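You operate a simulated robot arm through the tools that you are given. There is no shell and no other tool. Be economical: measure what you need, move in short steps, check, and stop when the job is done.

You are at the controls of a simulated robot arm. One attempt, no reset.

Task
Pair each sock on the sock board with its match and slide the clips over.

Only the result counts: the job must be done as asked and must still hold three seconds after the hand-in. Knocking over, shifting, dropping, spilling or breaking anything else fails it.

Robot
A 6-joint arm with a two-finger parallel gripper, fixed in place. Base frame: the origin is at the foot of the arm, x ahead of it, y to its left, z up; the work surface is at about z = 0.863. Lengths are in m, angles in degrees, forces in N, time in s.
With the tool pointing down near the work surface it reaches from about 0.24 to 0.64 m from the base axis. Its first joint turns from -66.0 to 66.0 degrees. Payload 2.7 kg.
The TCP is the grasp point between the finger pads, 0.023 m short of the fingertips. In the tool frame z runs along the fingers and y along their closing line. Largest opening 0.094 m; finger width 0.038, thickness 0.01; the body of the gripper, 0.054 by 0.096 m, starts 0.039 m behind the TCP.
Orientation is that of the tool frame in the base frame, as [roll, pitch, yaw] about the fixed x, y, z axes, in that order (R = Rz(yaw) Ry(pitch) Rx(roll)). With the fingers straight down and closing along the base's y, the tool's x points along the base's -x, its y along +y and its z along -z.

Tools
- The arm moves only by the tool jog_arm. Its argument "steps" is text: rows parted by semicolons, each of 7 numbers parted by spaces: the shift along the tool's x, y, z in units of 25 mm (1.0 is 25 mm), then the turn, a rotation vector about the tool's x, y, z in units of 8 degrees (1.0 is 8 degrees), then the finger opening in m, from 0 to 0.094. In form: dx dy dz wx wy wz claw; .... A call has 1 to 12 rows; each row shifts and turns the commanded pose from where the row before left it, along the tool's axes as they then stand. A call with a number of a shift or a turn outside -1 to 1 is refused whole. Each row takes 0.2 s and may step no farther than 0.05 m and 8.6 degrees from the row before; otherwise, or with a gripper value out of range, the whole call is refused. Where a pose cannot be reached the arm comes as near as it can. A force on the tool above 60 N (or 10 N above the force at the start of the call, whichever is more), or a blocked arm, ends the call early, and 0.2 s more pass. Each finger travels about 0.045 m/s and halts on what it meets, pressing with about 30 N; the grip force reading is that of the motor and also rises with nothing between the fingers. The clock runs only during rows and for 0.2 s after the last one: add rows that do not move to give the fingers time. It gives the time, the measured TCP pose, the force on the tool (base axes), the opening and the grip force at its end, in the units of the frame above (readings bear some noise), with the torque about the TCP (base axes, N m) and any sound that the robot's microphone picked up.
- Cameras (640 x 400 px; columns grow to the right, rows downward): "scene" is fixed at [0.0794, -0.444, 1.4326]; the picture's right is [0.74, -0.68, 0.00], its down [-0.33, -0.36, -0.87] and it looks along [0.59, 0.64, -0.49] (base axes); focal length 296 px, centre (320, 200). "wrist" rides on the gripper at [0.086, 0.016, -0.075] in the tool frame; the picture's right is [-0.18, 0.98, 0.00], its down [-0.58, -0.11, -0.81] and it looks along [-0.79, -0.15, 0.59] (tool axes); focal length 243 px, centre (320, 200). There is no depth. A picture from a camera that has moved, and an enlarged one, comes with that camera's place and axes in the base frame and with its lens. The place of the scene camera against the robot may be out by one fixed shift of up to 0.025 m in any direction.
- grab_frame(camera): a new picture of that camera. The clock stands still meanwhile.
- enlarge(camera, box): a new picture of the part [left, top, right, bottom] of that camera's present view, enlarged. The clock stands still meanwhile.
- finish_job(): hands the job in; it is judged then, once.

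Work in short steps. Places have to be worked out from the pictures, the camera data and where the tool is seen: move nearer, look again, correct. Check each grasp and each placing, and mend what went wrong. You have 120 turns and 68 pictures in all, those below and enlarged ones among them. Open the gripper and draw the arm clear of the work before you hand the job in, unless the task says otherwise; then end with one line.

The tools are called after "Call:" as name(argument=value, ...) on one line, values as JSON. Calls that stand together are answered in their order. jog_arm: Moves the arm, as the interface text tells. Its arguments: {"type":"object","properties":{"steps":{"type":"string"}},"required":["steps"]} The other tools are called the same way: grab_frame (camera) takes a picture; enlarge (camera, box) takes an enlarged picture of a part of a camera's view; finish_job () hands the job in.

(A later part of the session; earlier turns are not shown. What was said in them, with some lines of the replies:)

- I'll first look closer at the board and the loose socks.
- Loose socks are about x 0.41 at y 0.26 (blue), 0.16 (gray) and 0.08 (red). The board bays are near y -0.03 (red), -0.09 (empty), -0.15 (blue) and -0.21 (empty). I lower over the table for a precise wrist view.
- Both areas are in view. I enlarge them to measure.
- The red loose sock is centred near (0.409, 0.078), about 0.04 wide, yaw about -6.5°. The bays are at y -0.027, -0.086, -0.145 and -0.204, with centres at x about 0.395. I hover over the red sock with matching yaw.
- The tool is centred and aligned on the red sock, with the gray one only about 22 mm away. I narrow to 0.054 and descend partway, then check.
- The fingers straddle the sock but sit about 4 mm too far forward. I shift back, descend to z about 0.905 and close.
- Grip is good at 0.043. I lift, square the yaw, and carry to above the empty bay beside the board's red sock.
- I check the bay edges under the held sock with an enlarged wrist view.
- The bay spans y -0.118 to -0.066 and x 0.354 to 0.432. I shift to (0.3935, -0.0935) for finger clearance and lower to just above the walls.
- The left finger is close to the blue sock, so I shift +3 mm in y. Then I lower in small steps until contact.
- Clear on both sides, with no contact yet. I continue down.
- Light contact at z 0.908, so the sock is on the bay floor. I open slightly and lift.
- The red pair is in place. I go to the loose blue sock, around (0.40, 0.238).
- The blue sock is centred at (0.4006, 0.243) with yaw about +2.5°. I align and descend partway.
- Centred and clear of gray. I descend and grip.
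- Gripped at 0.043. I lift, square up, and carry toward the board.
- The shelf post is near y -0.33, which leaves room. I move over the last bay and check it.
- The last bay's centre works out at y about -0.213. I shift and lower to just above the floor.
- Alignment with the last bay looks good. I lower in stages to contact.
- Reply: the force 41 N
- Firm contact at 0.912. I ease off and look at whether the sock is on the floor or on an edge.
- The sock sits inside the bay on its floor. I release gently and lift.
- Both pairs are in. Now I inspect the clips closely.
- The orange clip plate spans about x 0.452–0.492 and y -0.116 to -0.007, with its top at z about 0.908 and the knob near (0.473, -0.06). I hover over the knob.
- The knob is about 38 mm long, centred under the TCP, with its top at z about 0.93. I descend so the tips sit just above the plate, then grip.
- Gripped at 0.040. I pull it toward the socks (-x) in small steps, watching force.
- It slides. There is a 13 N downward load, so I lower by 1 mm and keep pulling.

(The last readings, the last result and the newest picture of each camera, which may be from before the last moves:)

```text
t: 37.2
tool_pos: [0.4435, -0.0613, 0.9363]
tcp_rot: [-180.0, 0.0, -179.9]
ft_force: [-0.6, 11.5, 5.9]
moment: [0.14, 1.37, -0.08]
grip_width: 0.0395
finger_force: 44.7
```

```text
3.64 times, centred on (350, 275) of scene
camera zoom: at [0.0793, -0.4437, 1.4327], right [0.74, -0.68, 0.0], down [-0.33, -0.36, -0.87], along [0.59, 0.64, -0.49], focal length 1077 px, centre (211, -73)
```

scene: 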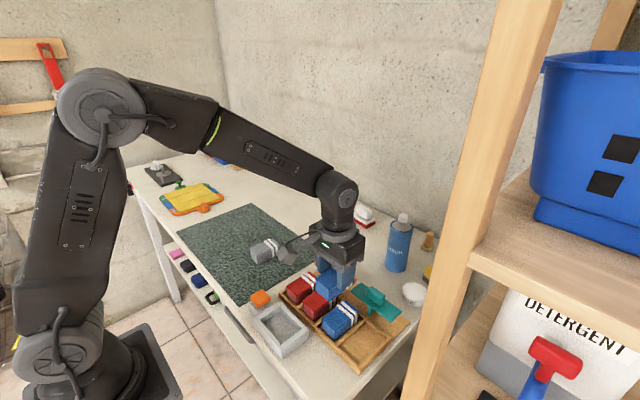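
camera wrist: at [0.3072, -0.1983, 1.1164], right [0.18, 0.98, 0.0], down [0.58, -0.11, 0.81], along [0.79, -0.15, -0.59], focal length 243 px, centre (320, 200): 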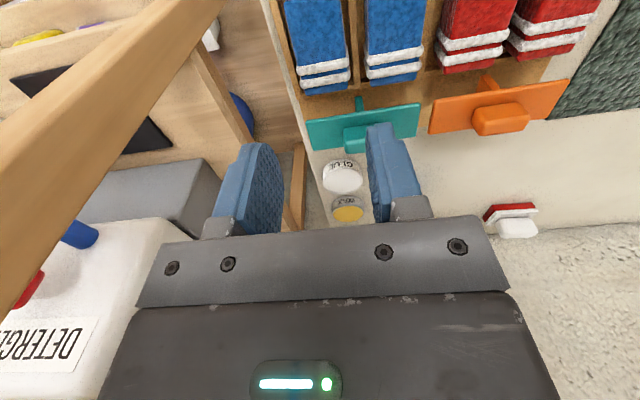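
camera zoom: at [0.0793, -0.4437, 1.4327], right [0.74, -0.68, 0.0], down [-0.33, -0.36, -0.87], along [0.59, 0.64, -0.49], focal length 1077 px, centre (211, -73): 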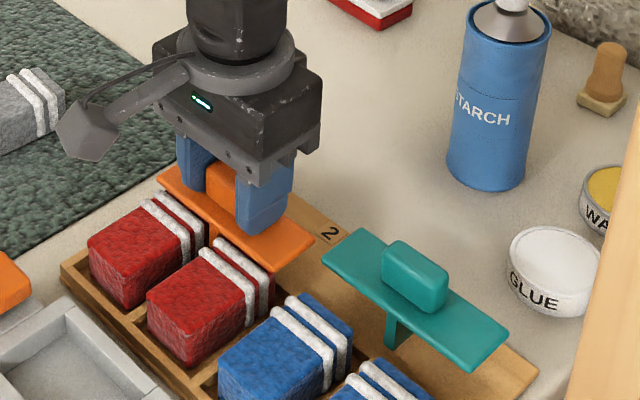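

Smooth so far, though lateral force is growing. I correct y by about +0.7 mm and continue.

Call:
jog_arm(steps="0.2 0.03 0 0 0 0 0.03;0.2 0 0 0 0 0 0.03;0.2 0 0 0 0 0 0.03;0 0 0 0 0 0 0.03")

Call:
enlarge(camera="scene", box=[260, 220, 400, 330])

```text
t: 38.2
tool_pos: [0.4272, -0.0606, 0.9351]
tcp_rot: [-179.9, 0.1, 180.0]
ft_force: [-0.5, -1.3, 3.1]
moment: [-0.12, -0.62, 0.17]
grip_width: 0.0396
finger_force: 45.2
```

```text
3.64 times, centred on (330, 275) of scene
camera zoom: at [0.0793, -0.444, 1.4326], right [0.74, -0.68, 0.0], down [-0.33, -0.36, -0.87], along [0.59, 0.64, -0.49], focal length 1077 px, centre (284, -73)
```

zoom: 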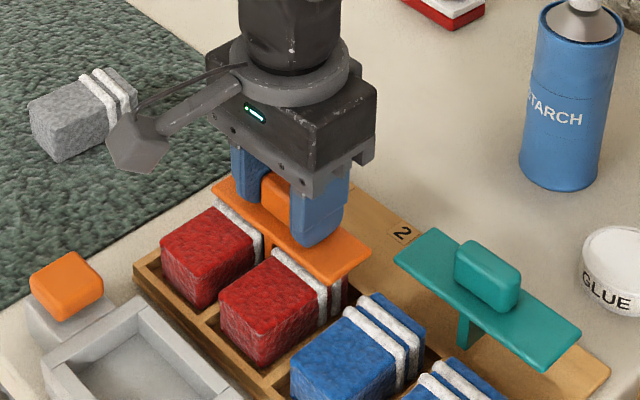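

Good. I keep pulling until it stops or covers the sock middle.

Call:
jog_arm(steps="0.2 0 0 0 0 0 0.03;0.2 0 0 0 0 0 0.03;0.2 0 0 0 0 0 0.03;0 0 0 0 0 0 0.03")

Call:
jog_arm(steps="0.2 0 0 0 0 0 0.03;0.2 0 0 0 0 0 0.03;0 0 0 0 0 0 0.03")

Call:
enlarge(camera="scene", box=[260, 220, 400, 330])

```text
t: 39.2
tool_pos: [0.4129, -0.0612, 0.9353]
tcp_rot: [-180.0, 0.0, -180.0]
ft_force: [0.2, -7.8, 7.4]
moment: [-0.07, -0.88, 0.1]
grip_width: 0.0397
finger_force: 45.1
```

```text
t: 40.0
tool_pos: [0.4013, -0.0618, 0.9362]
tcp_rot: [180.0, 0.1, -180.0]
ft_force: [0.6, -4.5, 15.4]
moment: [-0.17, -0.09, -0.16]
grip_width: 0.04
finger_force: 45.2
```

```text
3.64 times, centred on (330, 275) of scene
camera zoom: at [0.0792, -0.4441, 1.4326], right [0.74, -0.68, 0.0], down [-0.33, -0.36, -0.87], along [0.59, 0.64, -0.49], focal length 1077 px, centre (284, -73)
```

zoom: 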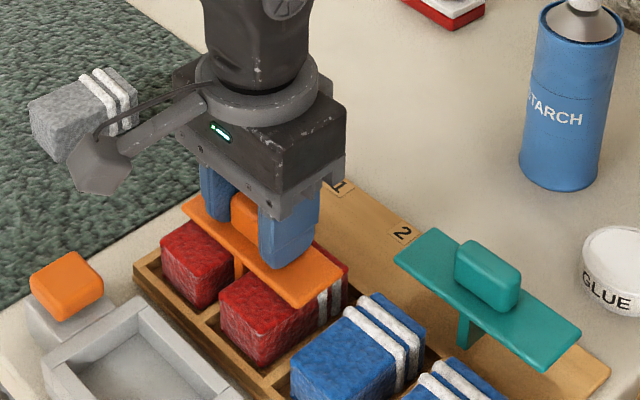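

No end stop yet. I raise a touch and continue toward the sock centre in small steps.

Call:
jog_arm(steps="0.12 0.02 -0.04 0 0 0 0.03;0.12 0 0 0 0 0 0.03;0 0 0 0 0 0 0.03")

Call:
jog_arm(steps="0.12 0 0 0 0 0 0.03;0.12 0 0 0 0 0 0.03;0 0 0 0 0 0 0.03")

Call:
enlarge(camera="scene", box=[260, 220, 400, 330])

```text
t: 40.8
tool_pos: [0.399, -0.0605, 0.9352]
tcp_rot: [-179.9, 0.6, -180.0]
ft_force: [33.3, -12.9, -19.8]
moment: [0.16, -0.32, 0.01]
grip_width: 0.0397
finger_force: 45.3
```

```text
t: 41.6
tool_pos: [0.396, -0.0619, 0.9387]
tcp_rot: [-179.9, 1.1, -179.9]
ft_force: [36.2, -14.1, -11.7]
moment: [0.14, -0.21, -0.08]
grip_width: 0.0393
finger_force: 45.3
```

```text
3.64 times, centred on (330, 275) of scene
camera zoom: at [0.0805, -0.4444, 1.4324], right [0.74, -0.68, 0.0], down [-0.33, -0.36, -0.87], along [0.59, 0.64, -0.49], focal length 1077 px, centre (284, -73)
```

zoom: 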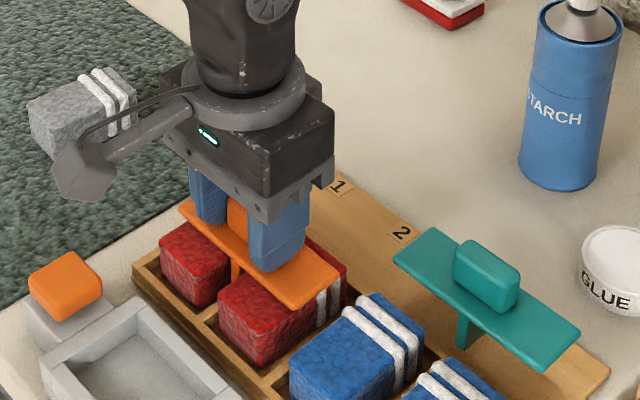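

It hit its end stop (36 N in x). I release and lift off.

Call:
jog_arm(steps="0 0 0 0 0 0 0.054;0 0 0 0 0 0 0.054;0 0 -0.5 0 0 0 0.054;0 0 -1 0 0 0 0.054;0 0 -1 0 0 0 0.06;0 0 -0.5 0 0 0 0.06;0 0 0 0 0 0 0.06")

Call:
enlarge(camera="scene", box=[260, 220, 420, 360])

Call:
grab_frame(camera="wrist")

```text
t: 43.2
tool_pos: [0.39, -0.0616, 1.0113]
tcp_rot: [-180.0, 0.0, -180.0]
ft_force: [-0.3, 0.5, -0.6]
moment: [-0.01, 0.01, 0.0]
grip_width: 0.0599
finger_force: 0.1
```

```text
2.86 times, centred on (340, 290) of scene
camera zoom: at [0.0794, -0.444, 1.4326], right [0.74, -0.68, 0.0], down [-0.33, -0.36, -0.87], along [0.59, 0.64, -0.49], focal length 846 px, centre (263, -57)
```

zoom: 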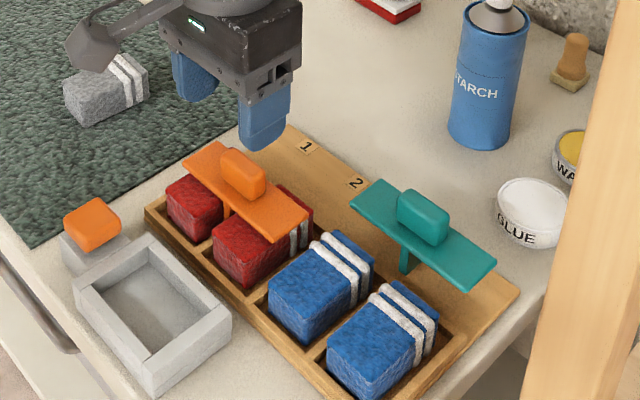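

```text
20 pictures are left
camera wrist: at [0.3038, -0.0454, 1.0855], right [0.18, 0.98, 0.0], down [0.58, -0.11, 0.81], along [0.79, -0.15, -0.59], focal length 243 px, centre (320, 200)
```

wrist: 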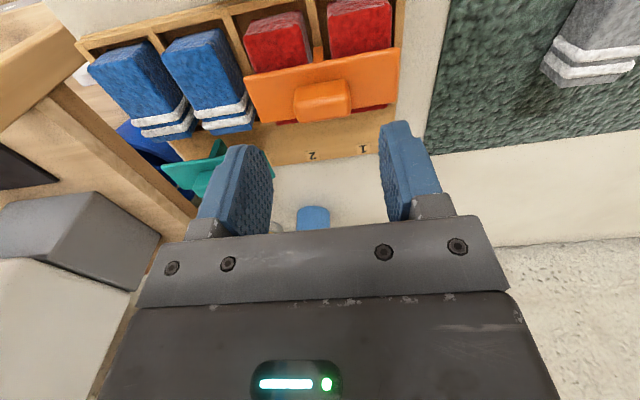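

The orange clip is over the red pair. Next is the teal knob, expected near (0.473, -0.183).

Call:
jog_arm(steps="-1 0 0 0 0 0 0.06;-1 0 0 0 0 0 0.06;-1 -1 0 0 0 0 0.06;-0.32 -1 0 0 0 0 0.06;0 -1 0 0 0 0 0.06;0 -1 0 0 0 0 0.06;0 -0.86 0.6 0 0 0 0.06;0 0 0 0 0 0 0.06")

Call:
enlarge(camera="wrist", box=[190, 0, 450, 200])

```text
t: 45.0
tool_pos: [0.4742, -0.1814, 0.9969]
tcp_rot: [180.0, 0.0, 179.9]
ft_force: [0.7, -0.3, -0.2]
moment: [0.0, 0.02, 0.03]
grip_width: 0.0601
finger_force: 0.0
```

```text
2.00 times, centred on (320, 100) of wrist
camera zoom: at [0.3871, -0.1667, 1.0709], right [0.18, 0.98, 0.0], down [0.58, -0.11, 0.81], along [0.79, -0.15, -0.59], focal length 485 px, centre (320, 400)
```

zoom: 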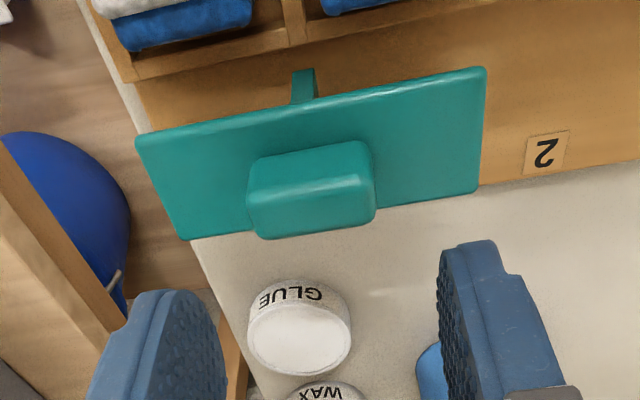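

The knob is 3 mm to -y. I correct that, descend and grip as before.

Call:
jog_arm(steps="0.06 -0.1 0 0 0 0 0.06;0 0 1 0 0 0 0.06;0 0 1 0 0 0 0.06;0 0 0.45 0 0 0 0.06;0 0 0 0 0 0 0.06;0 0 0 0 0 0 0.03;0 0 0 0 0 0 0.03;0 0 0 0 0 0 0.03")

Call:
enlarge(camera="scene", box=[290, 240, 430, 360])

```text
t: 46.8
tool_pos: [0.473, -0.1833, 0.9355]
tcp_rot: [180.0, -0.1, 180.0]
ft_force: [-1.1, 3.9, -1.3]
moment: [0.03, -0.34, -0.04]
grip_width: 0.0397
finger_force: 45.4
```

```text
3.33 times, centred on (360, 300) of scene
camera zoom: at [0.0794, -0.4439, 1.4326], right [0.74, -0.68, 0.0], down [-0.33, -0.36, -0.87], along [0.59, 0.64, -0.49], focal length 987 px, centre (187, -133)
```

zoom: 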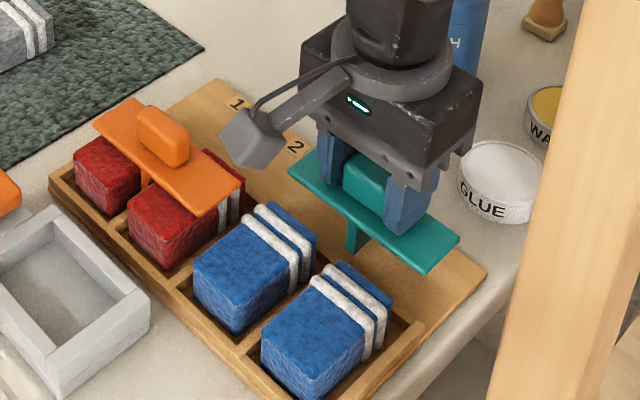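

Gripped. I pull it in small steps.

Call:
jog_arm(steps="0.2 0 0 0 0 0 0.03;0.2 0 0 0 0 0 0.03;0.2 0 0 0 0 0 0.03;0 0 0 0 0 0 0.03")

Call:
jog_arm(steps="0.2 0 0 0 0 0 0.03;0.2 0 0 0 0 0 0.03;0.2 0 0 0 0 0 0.03;0 0 0 0 0 0 0.03")

Call:
enlarge(camera="scene", box=[290, 240, 430, 360])

```text
t: 47.8
tool_pos: [0.4568, -0.1844, 0.935]
tcp_rot: [180.0, 0.1, -179.9]
ft_force: [-0.9, 8.9, 4.9]
moment: [0.21, 0.33, -0.14]
grip_width: 0.0395
finger_force: 44.9
```

```text
t: 48.8
tool_pos: [0.4419, -0.1828, 0.9348]
tcp_rot: [-179.9, 0.0, 180.0]
ft_force: [1.7, 6.1, 2.9]
moment: [0.16, -0.01, -0.04]
grip_width: 0.0397
finger_force: 45.0
```

```text
3.33 times, centred on (360, 300) of scene
camera zoom: at [0.0793, -0.4439, 1.4327], right [0.74, -0.68, 0.0], down [-0.33, -0.36, -0.87], along [0.59, 0.64, -0.49], focal length 987 px, centre (187, -133)
```

zoom: 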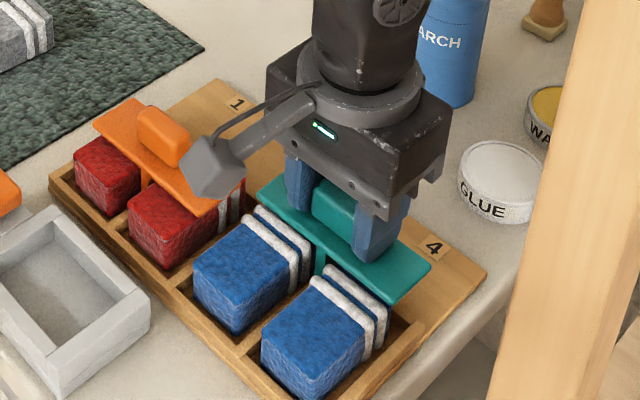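

Sliding freely. I continue to the expected stop near x 0.399.

Call:
jog_arm(steps="0.2 0.01 0 0 0 0 0.03;0.2 0 0 0 0 0 0.03;0.2 0 0 0 0 0 0.03;0 0 0 0 0 0 0.03")

Call:
jog_arm(steps="0.2 0 0 0 0 0 0.03;0.2 0 0 0 0 0 0.03;0.2 0 0 0 0 0 0.03;0 0 0 0 0 0 0.03")

Call:
jog_arm(steps="0.2 0 0 0 0 0 0.03;0.16 0 0 0 0 0 0.03;0.12 0 0 0 0 0 0.03;0 0 0 0 0 0 0.03")

```text
t: 49.8
tool_pos: [0.4266, -0.1838, 0.9351]
tcp_rot: [-180.0, 0.0, 180.0]
ft_force: [-0.5, 1.7, 2.8]
moment: [-0.08, -0.02, 0.08]
grip_width: 0.0396
finger_force: 45.4
```

```text
t: 50.8
tool_pos: [0.4127, -0.1831, 0.9342]
tcp_rot: [180.0, -0.1, -180.0]
ft_force: [-0.4, -0.7, -2.9]
moment: [-0.06, -0.75, 0.19]
grip_width: 0.0397
finger_force: 45.0
```

```text
t: 51.8
tool_pos: [0.4015, -0.1845, 0.9354]
tcp_rot: [180.0, 0.2, -180.0]
ft_force: [20.1, -4.0, -11.1]
moment: [0.31, 0.52, -0.17]
grip_width: 0.0396
finger_force: 45.0
```

The stop is being reached. One more small nudge, then release and lift.

Call:
jog_arm(steps="0.1 0 0 0 0 0 0.03;0 0 0 0 0 0 0.03")

Call:
jog_arm(steps="0 0 0 0 0 0 0.054;0 0 0 0 0 0 0.054;0 0 -0.5 0 0 0 0.054;0 0 -1 0 0 0 0.054;0 0 -1 0 0 0 0.06;0 0 -1 0 0 0 0.06;0 0 -1 0 0 0 0.06;0 0 -1 0 0 0 0.06;0 1 0 0 0 0 0.06;0 1 0 0 0 0 0.06;0 1 0 0 0 0 0.06;0 0 0 0 0 0 0.06")

Call:
enlarge(camera="scene", box=[260, 230, 420, 370])

Call:
grab_frame(camera="wrist")

```text
t: 52.4
tool_pos: [0.3998, -0.1845, 0.9348]
tcp_rot: [-179.8, 0.7, -179.9]
ft_force: [35.3, -1.6, -16.1]
moment: [0.48, -0.14, -0.19]
grip_width: 0.0399
finger_force: 44.9
```

```text
t: 55.0
tool_pos: [0.3972, -0.1091, 1.072]
tcp_rot: [-179.9, 0.0, 180.0]
ft_force: [0.1, -0.8, 0.9]
moment: [0.01, -0.02, -0.01]
grip_width: 0.06
finger_force: 0.1
```

```text
2.86 times, centred on (340, 300) of scene
camera zoom: at [0.0794, -0.444, 1.4326], right [0.74, -0.68, 0.0], down [-0.33, -0.36, -0.87], along [0.59, 0.64, -0.49], focal length 846 px, centre (263, -86)
```

zoom: 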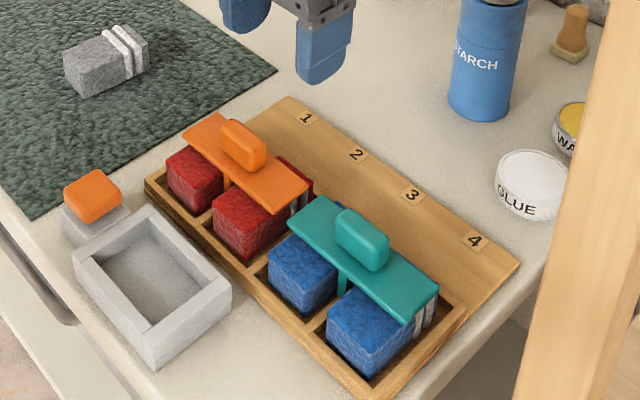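

```text
15 pictures are left
camera wrist: at [0.3106, -0.0935, 1.1468], right [0.18, 0.98, 0.0], down [0.58, -0.11, 0.81], along [0.79, -0.15, -0.59], focal length 243 px, centre (320, 200)
```

wrist: 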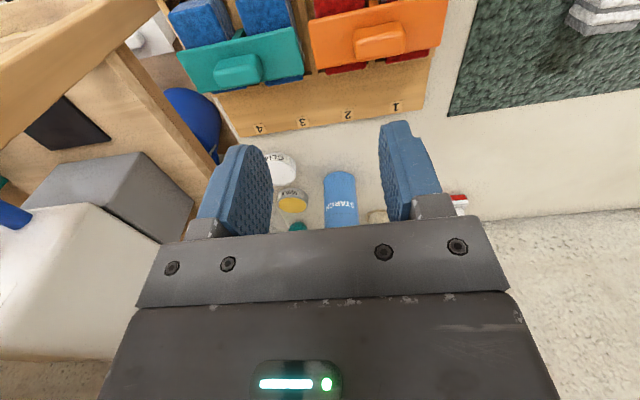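

Both clips are over their pairs. One close check that the socks are seated and the clips aligned, while I draw the arm clear.

Call:
jog_arm(steps="0 1 -1 0 0 0 0.08;0 1 -1 0 0 0 0.09;0 1 -1 0 0 0 0.09;0 1 -1 0 0 0 0.09;0 1 0 0 0 0 0.09;0 1 0 0 0 0 0.09;0 0 0 0 0 0 0.09")

Call:
enlarge(camera="scene", box=[280, 265, 390, 370])

Call:
grab_frame(camera="scene")

```text
t: 56.6
tool_pos: [0.3978, 0.0417, 1.1717]
tcp_rot: [180.0, 0.1, -180.0]
ft_force: [0.0, -0.3, -0.2]
moment: [0.0, 0.02, 0.02]
grip_width: 0.0903
finger_force: 0.1
```

```text
3.81 times, centred on (335, 318) of scene
camera zoom: at [0.0794, -0.444, 1.4326], right [0.74, -0.68, 0.0], down [-0.33, -0.36, -0.87], along [0.59, 0.64, -0.49], focal length 1128 px, centre (263, -248)
```

zoom: 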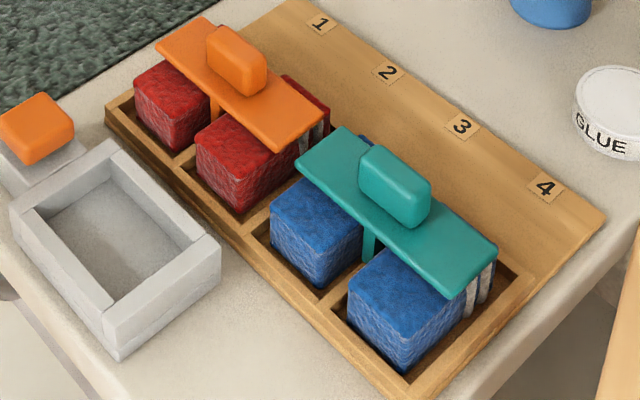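

```text
13 pictures are left
```

scene: 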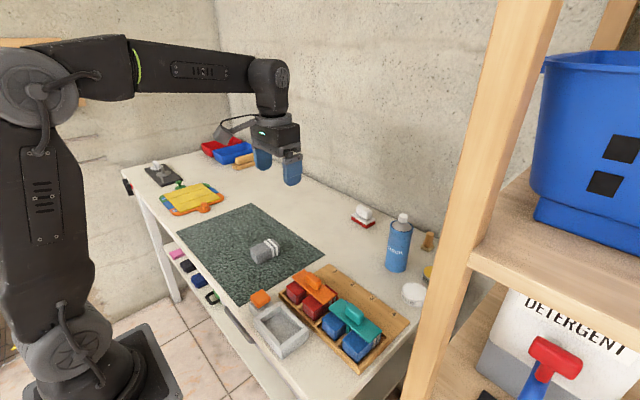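

All the socks are seated in matching pairs, both clips are against their stops, and the arm is clear with the gripper open. I hand in.

Call:
finish_job()

```text
The job is handed in.
```

I placed the loose red and blue socks beside their matches on the board and slid both clips over the pairs to their end stops. The gray sock has no match on the board, so I left it on the mat; the arm is clear with the gripper open.
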